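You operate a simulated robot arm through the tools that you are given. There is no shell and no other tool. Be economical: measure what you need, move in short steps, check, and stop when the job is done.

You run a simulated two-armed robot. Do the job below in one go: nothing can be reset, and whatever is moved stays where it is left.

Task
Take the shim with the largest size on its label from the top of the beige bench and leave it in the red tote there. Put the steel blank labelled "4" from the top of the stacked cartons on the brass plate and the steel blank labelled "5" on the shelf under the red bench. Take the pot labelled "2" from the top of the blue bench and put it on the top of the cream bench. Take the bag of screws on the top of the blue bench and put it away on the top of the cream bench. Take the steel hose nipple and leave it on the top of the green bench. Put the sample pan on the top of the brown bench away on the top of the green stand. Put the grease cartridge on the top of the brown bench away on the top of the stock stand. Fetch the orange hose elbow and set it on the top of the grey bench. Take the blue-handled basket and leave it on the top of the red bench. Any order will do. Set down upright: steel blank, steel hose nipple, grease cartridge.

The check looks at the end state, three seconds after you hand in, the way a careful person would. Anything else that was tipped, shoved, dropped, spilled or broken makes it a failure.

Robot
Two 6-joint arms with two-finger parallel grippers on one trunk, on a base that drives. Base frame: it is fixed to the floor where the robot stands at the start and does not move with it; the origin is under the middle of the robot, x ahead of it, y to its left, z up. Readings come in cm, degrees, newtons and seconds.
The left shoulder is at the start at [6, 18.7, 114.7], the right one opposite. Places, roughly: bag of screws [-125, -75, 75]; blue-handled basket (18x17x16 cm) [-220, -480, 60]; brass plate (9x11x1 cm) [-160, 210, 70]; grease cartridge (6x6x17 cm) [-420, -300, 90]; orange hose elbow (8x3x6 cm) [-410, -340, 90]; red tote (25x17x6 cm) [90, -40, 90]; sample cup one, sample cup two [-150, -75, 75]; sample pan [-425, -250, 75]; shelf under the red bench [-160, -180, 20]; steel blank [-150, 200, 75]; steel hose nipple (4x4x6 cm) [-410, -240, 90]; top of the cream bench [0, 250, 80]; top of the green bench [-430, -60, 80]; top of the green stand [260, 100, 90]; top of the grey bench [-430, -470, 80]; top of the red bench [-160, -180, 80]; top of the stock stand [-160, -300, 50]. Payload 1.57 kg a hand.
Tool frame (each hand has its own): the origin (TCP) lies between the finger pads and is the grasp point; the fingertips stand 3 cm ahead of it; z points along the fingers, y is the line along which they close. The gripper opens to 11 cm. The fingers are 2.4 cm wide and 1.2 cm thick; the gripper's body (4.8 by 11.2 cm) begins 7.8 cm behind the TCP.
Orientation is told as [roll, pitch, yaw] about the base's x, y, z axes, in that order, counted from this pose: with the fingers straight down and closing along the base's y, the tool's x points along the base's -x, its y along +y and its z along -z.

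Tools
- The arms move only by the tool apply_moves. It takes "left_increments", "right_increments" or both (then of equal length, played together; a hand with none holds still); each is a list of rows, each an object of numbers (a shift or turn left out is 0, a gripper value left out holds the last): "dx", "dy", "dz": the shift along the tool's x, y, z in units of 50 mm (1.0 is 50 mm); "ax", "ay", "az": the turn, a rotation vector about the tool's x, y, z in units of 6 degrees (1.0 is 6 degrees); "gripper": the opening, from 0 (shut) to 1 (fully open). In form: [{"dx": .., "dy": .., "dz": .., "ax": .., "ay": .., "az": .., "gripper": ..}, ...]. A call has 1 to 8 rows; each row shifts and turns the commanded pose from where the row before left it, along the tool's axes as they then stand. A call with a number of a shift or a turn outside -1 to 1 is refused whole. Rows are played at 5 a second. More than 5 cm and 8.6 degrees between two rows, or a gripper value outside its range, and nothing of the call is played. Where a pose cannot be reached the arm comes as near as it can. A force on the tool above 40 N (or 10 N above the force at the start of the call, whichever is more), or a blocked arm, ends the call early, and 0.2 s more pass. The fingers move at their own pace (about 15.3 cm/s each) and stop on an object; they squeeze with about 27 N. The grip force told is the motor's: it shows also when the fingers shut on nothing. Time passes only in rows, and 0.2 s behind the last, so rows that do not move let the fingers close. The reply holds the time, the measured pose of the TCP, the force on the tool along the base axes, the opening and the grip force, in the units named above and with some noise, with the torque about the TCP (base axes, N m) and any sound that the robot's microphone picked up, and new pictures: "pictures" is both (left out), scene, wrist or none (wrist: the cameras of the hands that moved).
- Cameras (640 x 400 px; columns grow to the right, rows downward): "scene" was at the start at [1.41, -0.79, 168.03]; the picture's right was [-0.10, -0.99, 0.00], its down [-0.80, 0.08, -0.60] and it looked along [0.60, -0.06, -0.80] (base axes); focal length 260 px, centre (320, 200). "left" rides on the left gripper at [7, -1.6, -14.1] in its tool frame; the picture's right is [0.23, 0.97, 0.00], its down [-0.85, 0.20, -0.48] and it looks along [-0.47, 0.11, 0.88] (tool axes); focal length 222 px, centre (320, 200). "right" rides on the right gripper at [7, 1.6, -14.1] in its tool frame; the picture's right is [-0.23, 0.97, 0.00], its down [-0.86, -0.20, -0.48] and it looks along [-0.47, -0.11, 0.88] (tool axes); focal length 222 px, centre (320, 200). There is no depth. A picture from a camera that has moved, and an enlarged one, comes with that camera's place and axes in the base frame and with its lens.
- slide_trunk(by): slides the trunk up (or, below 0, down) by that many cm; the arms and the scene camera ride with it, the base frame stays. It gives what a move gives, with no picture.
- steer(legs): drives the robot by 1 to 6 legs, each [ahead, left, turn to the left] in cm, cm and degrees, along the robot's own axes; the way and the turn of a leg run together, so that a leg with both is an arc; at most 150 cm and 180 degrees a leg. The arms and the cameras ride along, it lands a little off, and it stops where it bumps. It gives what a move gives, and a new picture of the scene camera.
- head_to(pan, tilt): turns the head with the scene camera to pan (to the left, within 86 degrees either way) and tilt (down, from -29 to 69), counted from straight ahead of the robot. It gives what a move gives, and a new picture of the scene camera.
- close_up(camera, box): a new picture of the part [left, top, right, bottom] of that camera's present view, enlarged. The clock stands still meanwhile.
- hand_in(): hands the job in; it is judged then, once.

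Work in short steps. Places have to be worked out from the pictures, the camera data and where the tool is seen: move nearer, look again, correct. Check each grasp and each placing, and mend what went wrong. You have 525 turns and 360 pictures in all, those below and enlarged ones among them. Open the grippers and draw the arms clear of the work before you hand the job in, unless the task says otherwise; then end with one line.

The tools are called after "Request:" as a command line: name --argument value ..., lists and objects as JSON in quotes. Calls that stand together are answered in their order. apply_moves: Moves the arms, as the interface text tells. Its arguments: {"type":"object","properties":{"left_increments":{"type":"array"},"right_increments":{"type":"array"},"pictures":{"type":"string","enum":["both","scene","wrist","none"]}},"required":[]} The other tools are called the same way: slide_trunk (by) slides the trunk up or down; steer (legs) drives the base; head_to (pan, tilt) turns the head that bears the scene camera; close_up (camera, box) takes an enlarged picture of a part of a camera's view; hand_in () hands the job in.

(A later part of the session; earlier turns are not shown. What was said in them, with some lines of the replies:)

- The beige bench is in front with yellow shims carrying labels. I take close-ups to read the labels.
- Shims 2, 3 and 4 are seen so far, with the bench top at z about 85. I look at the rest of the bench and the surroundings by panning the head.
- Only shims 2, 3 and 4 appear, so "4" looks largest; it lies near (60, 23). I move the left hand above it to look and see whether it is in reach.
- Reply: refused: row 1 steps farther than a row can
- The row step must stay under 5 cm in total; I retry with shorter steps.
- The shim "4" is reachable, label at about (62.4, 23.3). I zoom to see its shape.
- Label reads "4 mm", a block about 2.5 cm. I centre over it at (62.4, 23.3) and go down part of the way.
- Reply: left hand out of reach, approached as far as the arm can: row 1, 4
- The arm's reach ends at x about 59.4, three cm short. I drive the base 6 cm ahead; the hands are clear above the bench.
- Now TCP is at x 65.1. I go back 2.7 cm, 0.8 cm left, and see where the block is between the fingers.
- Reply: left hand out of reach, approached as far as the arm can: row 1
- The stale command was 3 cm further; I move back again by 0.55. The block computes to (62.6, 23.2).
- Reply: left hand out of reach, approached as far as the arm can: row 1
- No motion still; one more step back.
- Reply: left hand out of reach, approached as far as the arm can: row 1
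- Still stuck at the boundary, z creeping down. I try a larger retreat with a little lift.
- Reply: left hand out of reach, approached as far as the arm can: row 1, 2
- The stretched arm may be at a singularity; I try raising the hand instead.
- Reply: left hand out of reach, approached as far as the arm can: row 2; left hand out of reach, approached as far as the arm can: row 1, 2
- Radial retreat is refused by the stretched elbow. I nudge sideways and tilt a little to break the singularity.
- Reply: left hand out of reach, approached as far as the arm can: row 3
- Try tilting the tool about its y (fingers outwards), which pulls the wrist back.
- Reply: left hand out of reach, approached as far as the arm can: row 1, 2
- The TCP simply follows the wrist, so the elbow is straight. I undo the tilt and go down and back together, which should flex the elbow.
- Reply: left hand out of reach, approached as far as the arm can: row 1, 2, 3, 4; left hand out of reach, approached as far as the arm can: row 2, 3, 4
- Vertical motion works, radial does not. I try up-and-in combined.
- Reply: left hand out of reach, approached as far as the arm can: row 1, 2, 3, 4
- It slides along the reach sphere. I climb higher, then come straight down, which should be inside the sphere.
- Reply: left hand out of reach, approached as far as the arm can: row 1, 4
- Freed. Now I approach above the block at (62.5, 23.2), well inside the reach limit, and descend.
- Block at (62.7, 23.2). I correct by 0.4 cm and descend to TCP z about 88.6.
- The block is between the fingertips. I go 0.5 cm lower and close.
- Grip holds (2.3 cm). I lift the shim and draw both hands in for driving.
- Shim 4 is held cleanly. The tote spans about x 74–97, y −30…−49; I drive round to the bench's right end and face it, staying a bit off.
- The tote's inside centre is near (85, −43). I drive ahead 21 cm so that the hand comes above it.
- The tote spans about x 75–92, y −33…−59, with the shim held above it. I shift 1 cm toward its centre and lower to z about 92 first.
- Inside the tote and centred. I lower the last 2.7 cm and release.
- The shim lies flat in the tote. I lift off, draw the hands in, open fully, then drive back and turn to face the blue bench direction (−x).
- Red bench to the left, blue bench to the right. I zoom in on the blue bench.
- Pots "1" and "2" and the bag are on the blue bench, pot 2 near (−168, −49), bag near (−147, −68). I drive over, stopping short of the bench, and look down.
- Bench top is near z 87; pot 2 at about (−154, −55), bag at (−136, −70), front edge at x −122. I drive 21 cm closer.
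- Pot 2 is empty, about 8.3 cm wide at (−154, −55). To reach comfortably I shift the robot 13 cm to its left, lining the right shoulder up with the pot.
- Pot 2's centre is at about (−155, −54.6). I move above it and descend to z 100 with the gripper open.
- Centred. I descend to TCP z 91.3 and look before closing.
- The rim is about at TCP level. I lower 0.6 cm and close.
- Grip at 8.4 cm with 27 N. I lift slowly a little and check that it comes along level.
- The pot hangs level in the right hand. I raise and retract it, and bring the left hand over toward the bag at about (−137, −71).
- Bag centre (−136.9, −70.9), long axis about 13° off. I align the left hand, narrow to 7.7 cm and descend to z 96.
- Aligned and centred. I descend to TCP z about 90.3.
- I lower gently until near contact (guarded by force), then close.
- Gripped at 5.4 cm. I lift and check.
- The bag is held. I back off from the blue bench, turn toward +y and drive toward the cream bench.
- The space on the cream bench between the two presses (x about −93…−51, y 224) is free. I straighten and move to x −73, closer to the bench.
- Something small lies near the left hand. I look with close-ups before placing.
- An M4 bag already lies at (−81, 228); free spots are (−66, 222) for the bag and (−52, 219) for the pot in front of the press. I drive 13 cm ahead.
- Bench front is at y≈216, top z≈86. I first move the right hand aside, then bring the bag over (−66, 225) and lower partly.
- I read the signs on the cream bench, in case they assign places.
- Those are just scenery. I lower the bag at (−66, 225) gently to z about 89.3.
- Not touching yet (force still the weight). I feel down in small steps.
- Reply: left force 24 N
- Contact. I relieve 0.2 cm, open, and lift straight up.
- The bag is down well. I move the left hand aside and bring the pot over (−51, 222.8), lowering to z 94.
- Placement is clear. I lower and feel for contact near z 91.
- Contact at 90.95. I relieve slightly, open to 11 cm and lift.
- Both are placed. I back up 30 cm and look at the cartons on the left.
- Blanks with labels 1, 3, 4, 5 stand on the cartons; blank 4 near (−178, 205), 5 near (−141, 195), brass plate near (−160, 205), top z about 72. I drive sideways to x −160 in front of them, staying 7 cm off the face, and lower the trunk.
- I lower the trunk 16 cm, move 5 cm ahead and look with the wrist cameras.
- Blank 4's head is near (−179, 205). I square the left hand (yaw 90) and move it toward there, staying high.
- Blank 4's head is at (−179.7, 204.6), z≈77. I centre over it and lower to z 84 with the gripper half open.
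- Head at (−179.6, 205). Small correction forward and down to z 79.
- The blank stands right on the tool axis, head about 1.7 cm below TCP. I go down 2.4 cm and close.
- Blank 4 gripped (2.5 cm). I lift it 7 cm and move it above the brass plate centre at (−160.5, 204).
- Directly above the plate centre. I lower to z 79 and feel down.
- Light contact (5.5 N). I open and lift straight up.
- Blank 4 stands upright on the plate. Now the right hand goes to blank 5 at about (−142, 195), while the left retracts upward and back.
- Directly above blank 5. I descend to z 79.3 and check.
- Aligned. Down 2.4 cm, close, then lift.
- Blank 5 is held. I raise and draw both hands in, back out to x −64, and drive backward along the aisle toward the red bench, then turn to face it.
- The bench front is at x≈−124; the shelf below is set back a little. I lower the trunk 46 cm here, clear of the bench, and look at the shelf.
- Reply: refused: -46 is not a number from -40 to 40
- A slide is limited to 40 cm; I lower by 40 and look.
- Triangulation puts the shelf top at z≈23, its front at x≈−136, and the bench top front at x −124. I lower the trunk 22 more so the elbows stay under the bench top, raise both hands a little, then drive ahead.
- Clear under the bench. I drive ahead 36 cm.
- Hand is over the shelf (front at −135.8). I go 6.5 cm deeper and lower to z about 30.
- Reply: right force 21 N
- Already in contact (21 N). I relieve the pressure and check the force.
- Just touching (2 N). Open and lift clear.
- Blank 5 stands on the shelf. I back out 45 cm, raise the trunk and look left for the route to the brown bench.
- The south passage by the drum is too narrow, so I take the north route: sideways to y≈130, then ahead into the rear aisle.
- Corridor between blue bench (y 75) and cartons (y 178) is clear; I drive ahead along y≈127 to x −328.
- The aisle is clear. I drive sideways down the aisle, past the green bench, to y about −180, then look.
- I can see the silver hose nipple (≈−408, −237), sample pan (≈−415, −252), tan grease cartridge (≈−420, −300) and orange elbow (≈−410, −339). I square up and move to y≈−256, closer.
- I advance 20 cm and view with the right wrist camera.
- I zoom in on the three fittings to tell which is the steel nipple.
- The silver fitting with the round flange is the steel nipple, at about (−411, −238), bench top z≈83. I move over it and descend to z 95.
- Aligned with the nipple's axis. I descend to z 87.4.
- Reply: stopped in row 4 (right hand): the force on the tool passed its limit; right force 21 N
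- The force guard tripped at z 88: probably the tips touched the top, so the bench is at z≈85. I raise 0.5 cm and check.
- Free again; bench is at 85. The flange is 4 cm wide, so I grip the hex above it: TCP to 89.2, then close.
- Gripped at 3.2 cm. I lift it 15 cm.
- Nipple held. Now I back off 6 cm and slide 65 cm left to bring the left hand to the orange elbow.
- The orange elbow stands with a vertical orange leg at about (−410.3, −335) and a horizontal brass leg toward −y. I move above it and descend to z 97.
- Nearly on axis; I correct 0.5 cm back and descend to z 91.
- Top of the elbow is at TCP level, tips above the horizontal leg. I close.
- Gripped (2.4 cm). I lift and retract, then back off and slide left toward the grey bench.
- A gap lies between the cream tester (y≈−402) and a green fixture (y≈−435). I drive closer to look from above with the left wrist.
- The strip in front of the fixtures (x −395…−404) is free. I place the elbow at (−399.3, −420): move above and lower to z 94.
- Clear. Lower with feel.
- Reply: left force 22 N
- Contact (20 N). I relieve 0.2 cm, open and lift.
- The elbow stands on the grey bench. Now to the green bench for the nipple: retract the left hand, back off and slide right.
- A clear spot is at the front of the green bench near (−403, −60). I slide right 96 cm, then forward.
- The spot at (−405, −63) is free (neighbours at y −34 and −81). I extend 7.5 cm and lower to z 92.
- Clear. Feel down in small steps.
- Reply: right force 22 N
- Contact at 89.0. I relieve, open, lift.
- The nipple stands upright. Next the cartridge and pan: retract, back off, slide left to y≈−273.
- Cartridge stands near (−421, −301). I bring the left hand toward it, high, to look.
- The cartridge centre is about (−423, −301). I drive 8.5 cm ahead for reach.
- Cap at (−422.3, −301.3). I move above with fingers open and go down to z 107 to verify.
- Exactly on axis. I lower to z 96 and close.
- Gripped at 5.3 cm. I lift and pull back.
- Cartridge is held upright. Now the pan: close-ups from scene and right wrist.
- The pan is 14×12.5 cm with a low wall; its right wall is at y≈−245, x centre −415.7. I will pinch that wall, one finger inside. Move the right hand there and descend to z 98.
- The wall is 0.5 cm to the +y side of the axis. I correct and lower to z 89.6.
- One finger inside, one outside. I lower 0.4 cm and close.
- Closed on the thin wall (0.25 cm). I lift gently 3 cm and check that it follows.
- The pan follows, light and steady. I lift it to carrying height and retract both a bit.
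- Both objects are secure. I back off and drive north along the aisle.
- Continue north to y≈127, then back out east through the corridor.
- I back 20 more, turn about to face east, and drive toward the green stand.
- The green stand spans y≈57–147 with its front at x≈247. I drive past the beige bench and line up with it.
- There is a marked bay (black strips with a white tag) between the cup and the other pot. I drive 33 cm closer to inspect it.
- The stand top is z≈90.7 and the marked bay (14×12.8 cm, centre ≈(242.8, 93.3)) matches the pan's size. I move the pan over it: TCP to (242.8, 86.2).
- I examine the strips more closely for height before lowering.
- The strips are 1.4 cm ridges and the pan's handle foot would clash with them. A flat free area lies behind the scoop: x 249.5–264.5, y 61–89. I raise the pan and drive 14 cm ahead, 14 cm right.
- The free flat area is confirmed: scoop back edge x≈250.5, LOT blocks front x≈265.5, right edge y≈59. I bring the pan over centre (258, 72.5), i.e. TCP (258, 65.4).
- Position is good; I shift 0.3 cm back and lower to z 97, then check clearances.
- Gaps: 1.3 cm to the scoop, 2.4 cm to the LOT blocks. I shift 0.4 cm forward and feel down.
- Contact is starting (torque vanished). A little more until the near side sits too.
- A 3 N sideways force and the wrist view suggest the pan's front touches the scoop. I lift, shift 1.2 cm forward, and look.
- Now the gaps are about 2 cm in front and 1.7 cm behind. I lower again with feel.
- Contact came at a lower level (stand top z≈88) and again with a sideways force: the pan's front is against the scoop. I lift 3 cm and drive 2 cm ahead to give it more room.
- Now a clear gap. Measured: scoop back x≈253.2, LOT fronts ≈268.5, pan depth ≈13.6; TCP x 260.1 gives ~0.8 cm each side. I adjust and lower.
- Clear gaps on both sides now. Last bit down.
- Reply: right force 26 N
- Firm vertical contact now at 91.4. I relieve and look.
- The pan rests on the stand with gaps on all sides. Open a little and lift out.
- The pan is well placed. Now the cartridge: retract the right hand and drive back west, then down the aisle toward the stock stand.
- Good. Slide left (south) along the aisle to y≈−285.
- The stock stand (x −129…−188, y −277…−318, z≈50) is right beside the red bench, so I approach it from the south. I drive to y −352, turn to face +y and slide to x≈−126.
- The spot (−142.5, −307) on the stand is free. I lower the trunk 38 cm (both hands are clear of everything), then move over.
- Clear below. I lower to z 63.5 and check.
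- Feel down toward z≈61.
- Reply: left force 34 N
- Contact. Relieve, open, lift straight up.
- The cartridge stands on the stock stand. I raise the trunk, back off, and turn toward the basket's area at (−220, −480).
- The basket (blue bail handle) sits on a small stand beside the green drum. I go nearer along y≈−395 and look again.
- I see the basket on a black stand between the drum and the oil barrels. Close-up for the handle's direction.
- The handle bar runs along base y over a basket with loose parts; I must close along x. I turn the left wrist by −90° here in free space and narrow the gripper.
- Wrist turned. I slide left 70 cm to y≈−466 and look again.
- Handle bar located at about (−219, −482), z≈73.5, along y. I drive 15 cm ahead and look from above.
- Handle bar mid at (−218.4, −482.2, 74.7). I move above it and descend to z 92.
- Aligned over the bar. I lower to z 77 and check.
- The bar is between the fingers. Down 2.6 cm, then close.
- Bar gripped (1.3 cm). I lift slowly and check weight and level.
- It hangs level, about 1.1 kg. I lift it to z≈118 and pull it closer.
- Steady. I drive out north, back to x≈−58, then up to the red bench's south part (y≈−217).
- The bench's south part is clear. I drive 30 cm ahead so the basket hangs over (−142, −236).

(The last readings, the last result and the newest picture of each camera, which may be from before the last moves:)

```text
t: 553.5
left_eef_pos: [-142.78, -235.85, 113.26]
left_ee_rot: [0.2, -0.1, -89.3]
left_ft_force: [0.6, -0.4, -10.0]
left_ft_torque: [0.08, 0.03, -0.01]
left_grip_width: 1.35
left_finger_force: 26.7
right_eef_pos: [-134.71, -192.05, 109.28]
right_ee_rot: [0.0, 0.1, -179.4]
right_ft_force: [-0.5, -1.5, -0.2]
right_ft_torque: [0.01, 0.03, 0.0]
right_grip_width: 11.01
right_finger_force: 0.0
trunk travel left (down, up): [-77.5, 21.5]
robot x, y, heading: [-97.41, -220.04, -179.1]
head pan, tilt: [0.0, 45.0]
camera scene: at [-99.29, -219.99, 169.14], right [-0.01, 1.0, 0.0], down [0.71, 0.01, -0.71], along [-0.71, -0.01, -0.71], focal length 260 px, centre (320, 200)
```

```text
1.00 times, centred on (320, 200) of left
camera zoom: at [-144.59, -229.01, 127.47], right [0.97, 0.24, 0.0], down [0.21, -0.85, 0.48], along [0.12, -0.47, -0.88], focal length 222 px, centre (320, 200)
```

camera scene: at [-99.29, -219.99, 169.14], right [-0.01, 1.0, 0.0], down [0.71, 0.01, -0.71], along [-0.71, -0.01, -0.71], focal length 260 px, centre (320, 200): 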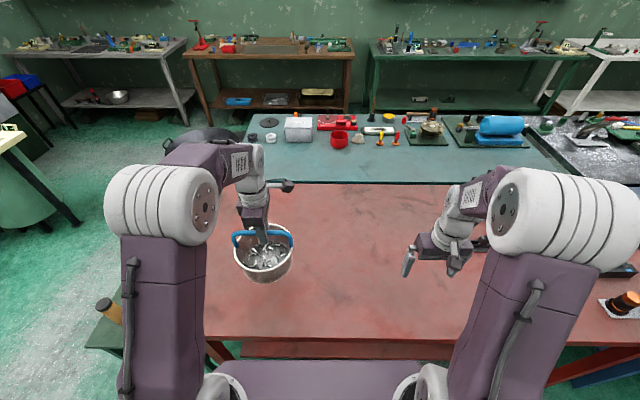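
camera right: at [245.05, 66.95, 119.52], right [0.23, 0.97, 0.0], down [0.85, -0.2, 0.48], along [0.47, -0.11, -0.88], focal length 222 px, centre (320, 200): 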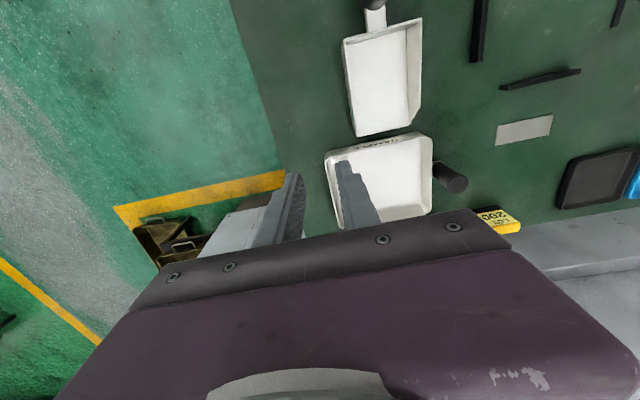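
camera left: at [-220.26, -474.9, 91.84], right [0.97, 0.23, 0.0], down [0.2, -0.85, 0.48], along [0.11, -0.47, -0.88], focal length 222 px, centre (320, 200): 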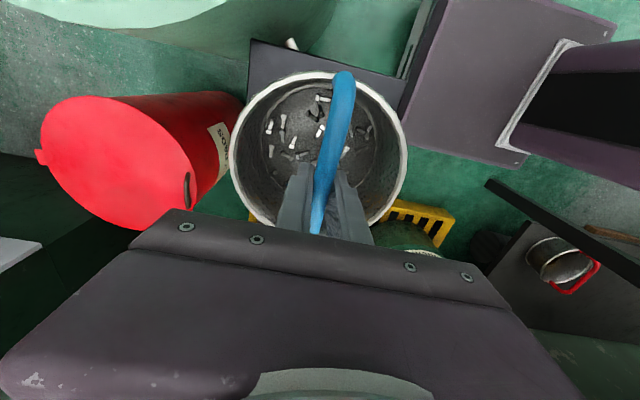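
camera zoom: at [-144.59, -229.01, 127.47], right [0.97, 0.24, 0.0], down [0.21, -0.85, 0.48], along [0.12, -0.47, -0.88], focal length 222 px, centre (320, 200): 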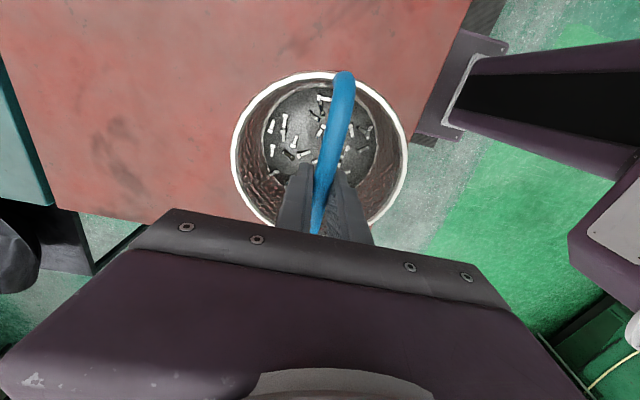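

Over clear bench surface. I lower toward contact, expected around z 102–104.

Request:
apply_moves --left_increments '[{"dz": 0.5}, {"dz": 0.5}, {"dz": 0.3}, {"dz": 0.15}, {}]' --pictures "scene"

```text
t: 554.7
left_eef_pos: [-143.1, -235.86, 105.73]
left_ee_rot: [0.1, 0.0, -89.3]
left_ft_force: [-0.7, 0.0, -9.8]
left_ft_torque: [0.06, -0.03, 0.0]
left_grip_width: 1.34
left_finger_force: 27.0
right_eef_pos: [-134.9, -192.14, 109.13]
right_ee_rot: [-0.1, 0.1, -179.3]
right_ft_force: [0.3, 0.3, 0.5]
right_ft_torque: [-0.02, -0.01, 0.02]
right_grip_width: 11.01
right_finger_force: 0.0
trunk travel left (down, up): [-77.5, 21.5]
robot x, y, heading: [-97.56, -220.04, -179.1]
head pan, tilt: [0.0, 45.0]
camera scene: at [-99.51, -219.99, 169.13], right [-0.01, 1.0, 0.0], down [0.71, 0.01, -0.71], along [-0.71, -0.01, -0.71], focal length 260 px, centre (320, 200)
```

scene: 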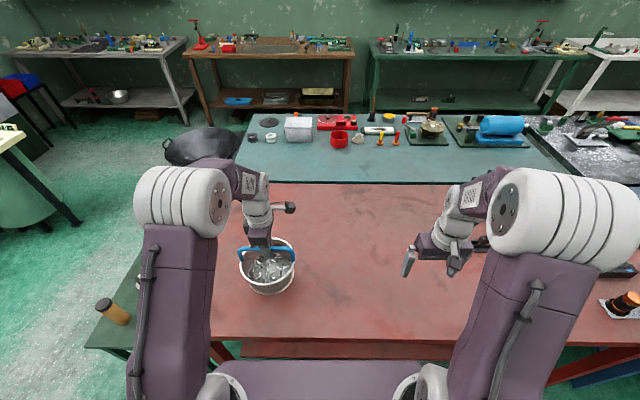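

Request:
apply_moves --left_increments '[{"dz": 0.12}, {"dz": 0.12}, {"dz": 0.1}, {"dz": 0.08}, {"dz": 0.06}, {}]' --pictures "none"

```text
t: 556.1
left_eef_pos: [-143.03, -235.81, 103.47]
left_ee_rot: [0.2, -0.1, -89.3]
left_ft_force: [-0.2, -0.3, -10.4]
left_ft_torque: [0.08, 0.04, -0.01]
left_grip_width: 1.34
left_finger_force: 27.3
right_eef_pos: [-134.89, -192.19, 109.16]
right_ee_rot: [-0.2, 0.1, -179.2]
right_ft_force: [-1.2, 1.1, -0.1]
right_ft_torque: [-0.02, -0.03, -0.01]
right_grip_width: 10.97
right_finger_force: 0.1
trunk travel left (down, up): [-77.5, 21.5]
robot x, y, heading: [-97.41, -219.74, -179.4]
head pan, tilt: [0.0, 45.0]
```

Request:
apply_moves --left_increments '[{"dz": 0.08}, {"dz": 0.08}, {"dz": 0.06}, {"dz": 0.06}, {}]' --pictures "none"

```text
t: 557.3
left_eef_pos: [-142.91, -235.98, 102.23]
left_ee_rot: [0.2, -0.2, -89.4]
left_ft_force: [-0.1, 0.6, -11.1]
left_ft_torque: [0.07, 0.02, -0.02]
left_grip_width: 1.35
left_finger_force: 27.1
right_eef_pos: [-134.98, -192.09, 109.12]
right_ee_rot: [0.0, 0.2, -179.3]
right_ft_force: [-0.9, 0.1, -0.2]
right_ft_torque: [-0.01, 0.0, 0.01]
right_grip_width: 11.01
right_finger_force: 0.0
trunk travel left (down, up): [-77.5, 21.5]
robot x, y, heading: [-97.37, -219.86, -179.7]
head pan, tilt: [0.0, 45.0]
```

Request:
apply_moves --left_increments '[{"dz": 0.07}, {"dz": 0.07}, {"dz": 0.06}, {"dz": 0.06}, {}]' --pictures "none"

```text
t: 558.5
left_eef_pos: [-143.01, -235.94, 100.79]
left_ee_rot: [0.2, -0.1, -89.3]
left_ft_force: [-0.9, 0.5, -10.3]
left_ft_torque: [0.07, 0.0, 0.01]
left_grip_width: 1.34
left_finger_force: 26.0
right_eef_pos: [-134.91, -192.03, 109.19]
right_ee_rot: [-0.1, 0.0, -179.3]
right_ft_force: [-0.2, 1.0, -0.7]
right_ft_torque: [0.03, 0.0, 0.01]
right_grip_width: 10.98
right_finger_force: 0.0
trunk travel left (down, up): [-77.5, 21.5]
robot x, y, heading: [-97.22, -220.18, -179.4]
head pan, tilt: [0.0, 45.0]
```

Still hanging free; continue.

Request:
apply_moves --left_increments '[{"dz": 0.07}, {"dz": 0.07}, {"dz": 0.06}, {"dz": 0.06}, {}]' --pictures "scene"

```text
t: 559.7
left_eef_pos: [-143.04, -235.81, 99.69]
left_ee_rot: [0.1, 0.0, -89.3]
left_ft_force: [0.1, -0.9, -2.2]
left_ft_torque: [-0.57, -0.02, 0.04]
left_grip_width: 1.35
left_finger_force: 27.4
right_eef_pos: [-134.86, -192.0, 109.26]
right_ee_rot: [-0.1, -0.1, -179.3]
right_ft_force: [0.2, -0.5, 0.6]
right_ft_torque: [0.01, 0.0, -0.04]
right_grip_width: 10.99
right_finger_force: 0.0
trunk travel left (down, up): [-77.5, 21.5]
robot x, y, heading: [-97.26, -220.18, -179.3]
head pan, tilt: [0.0, 45.0]
camera scene: at [-99.42, -219.95, 169.15], right [-0.01, 1.0, 0.0], down [0.71, 0.01, -0.71], along [-0.71, -0.01, -0.71], focal length 260 px, centre (320, 200)
```

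scene: 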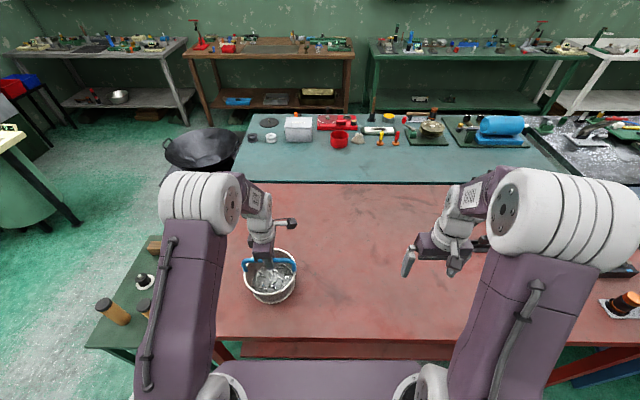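

Touching now (one side). A touch lower to seat it.

Request:
apply_moves --left_increments '[{"dz": 0.04}, {"dz": 0.03}, {}]' --pictures "none"

```text
t: 560.5
left_eef_pos: [-142.87, -235.87, 99.43]
left_ee_rot: [0.0, 0.0, -89.2]
left_ft_force: [-5.3, -2.0, 21.7]
left_ft_torque: [-0.02, 0.03, 0.01]
left_grip_width: 1.38
left_finger_force: 26.7
right_eef_pos: [-134.67, -192.05, 109.22]
right_ee_rot: [0.0, -0.1, -179.3]
right_ft_force: [0.9, -0.9, -0.3]
right_ft_torque: [0.01, 0.02, 0.01]
right_grip_width: 11.01
right_finger_force: 0.0
trunk travel left (down, up): [-77.5, 21.5]
robot x, y, heading: [-97.21, -220.02, -179.2]
head pan, tilt: [0.0, 45.0]
```

Seated (22 N, no torque). Relieve slightly, open, and lift straight up.

Request:
apply_moves --left_increments '[{"dz": -0.04}, {}, {"gripper": 0.45}, {}, {"dz": -0.4}, {"dz": -0.7}, {"dz": -0.9}, {}]' --pictures "both"

```text
t: 562.3
left_eef_pos: [-142.78, -236.03, 109.44]
left_ee_rot: [0.1, -0.2, -89.3]
left_ft_force: [-0.2, -0.2, -0.7]
left_ft_torque: [0.0, -0.01, -0.01]
left_grip_width: 4.93
left_finger_force: 0.0
right_eef_pos: [-134.86, -192.08, 109.1]
right_ee_rot: [-0.1, 0.0, -179.2]
right_ft_force: [0.1, -0.4, -0.4]
right_ft_torque: [-0.01, 0.0, 0.0]
right_grip_width: 11.01
right_finger_force: 0.1
trunk travel left (down, up): [-77.5, 21.5]
robot x, y, heading: [-97.02, -219.82, -179.4]
head pan, tilt: [0.0, 45.0]
camera scene: at [-99.45, -219.95, 169.14], right [-0.01, 1.0, 0.0], down [0.71, 0.01, -0.71], along [-0.71, -0.01, -0.71], focal length 260 px, centre (320, 200)
camera left: at [-144.61, -229.15, 123.63], right [0.97, 0.24, 0.0], down [0.21, -0.85, 0.48], along [0.12, -0.47, -0.88], focal length 222 px, centre (320, 200)
```

scene: 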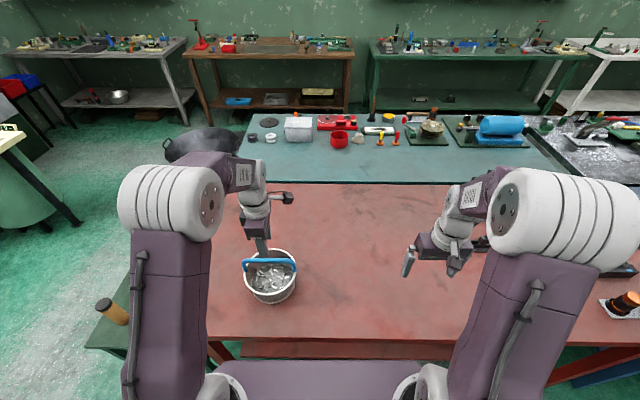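
left: 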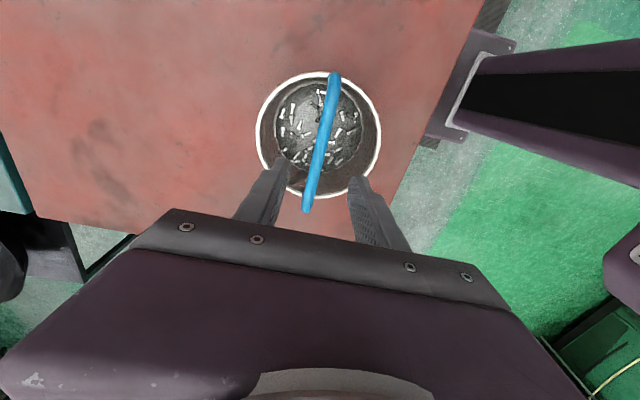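

The basket stands on the red bench. I raise and open the hand and back away from the work.

Request:
apply_moves --left_increments '[{"dz": -0.8}, {"gripper": 1}, {}]' --pictures "none"

Request:
steer --legs '[[-40, 0, 0]]'

Request:
close_up --camera "scene" --box '[80, 120, 520, 390]'

```text
t: 563.1
left_eef_pos: [-142.84, -236.0, 113.73]
left_ee_rot: [0.1, -0.1, -89.4]
left_ft_force: [0.4, -0.4, 0.1]
left_ft_torque: [-0.02, 0.02, -0.03]
left_grip_width: 11.03
left_finger_force: 0.1
right_eef_pos: [-134.79, -192.05, 109.14]
right_ee_rot: [-0.2, 0.1, -179.2]
right_ft_force: [-0.3, -0.9, -0.2]
right_ft_torque: [0.01, 0.01, -0.01]
right_grip_width: 11.01
right_finger_force: 0.2
trunk travel left (down, up): [-77.5, 21.5]
robot x, y, heading: [-97.23, -219.74, -179.6]
head pan, tilt: [0.0, 45.0]
```

```text
t: 565.6
left_eef_pos: [-102.64, -235.19, 113.65]
left_ee_rot: [0.0, -0.1, -89.9]
left_ft_force: [0.0, -0.1, -0.2]
left_ft_torque: [-0.01, 0.01, 0.0]
left_grip_width: 10.99
left_finger_force: 0.0
right_eef_pos: [-94.22, -191.46, 109.16]
right_ee_rot: [0.0, 0.1, -179.8]
right_ft_force: [-0.7, 0.5, -0.3]
right_ft_torque: [0.02, 0.0, 0.05]
right_grip_width: 10.99
right_finger_force: 0.1
trunk travel left (down, up): [-77.5, 21.5]
robot x, y, heading: [-56.82, -219.57, -179.8]
head pan, tilt: [0.0, 45.0]
camera scene: at [-59.09, -219.6, 169.13], right [0.0, 1.0, 0.0], down [0.71, 0.0, -0.71], along [-0.71, 0.0, -0.71], focal length 260 px, centre (320, 200)
```

scene: 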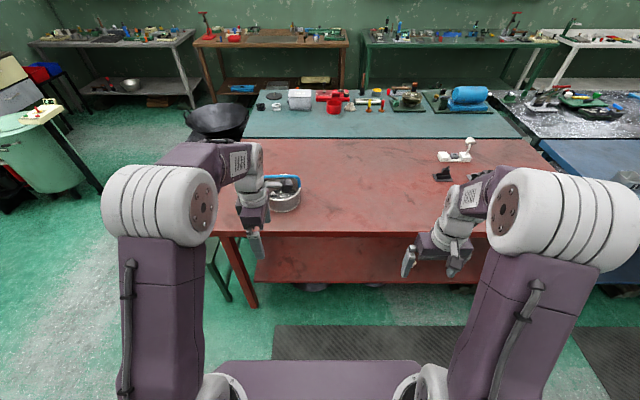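

```text
1.45 times, centred on (300, 255) of scene
camera zoom: at [-59.09, -219.6, 169.13], right [0.0, 1.0, 0.0], down [0.71, 0.0, -0.71], along [-0.71, 0.0, -0.71], focal length 379 px, centre (349, 120)
```

zoom: 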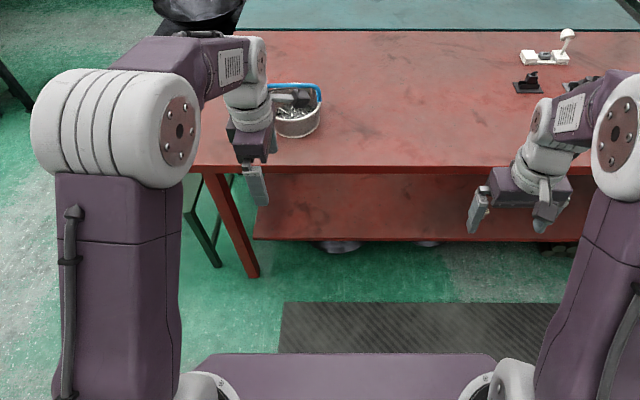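

The basket stands upright, the grippers are open and the arms are clear of the work. All ten placements are done, so I hand in.

Request:
hand_in

```text
The job is handed in.
```

All ten items are where you asked and I have handed the job in; while I was setting down the sample pan on the green stand, it brushed the white scoop there and moved it about half a centimetre.
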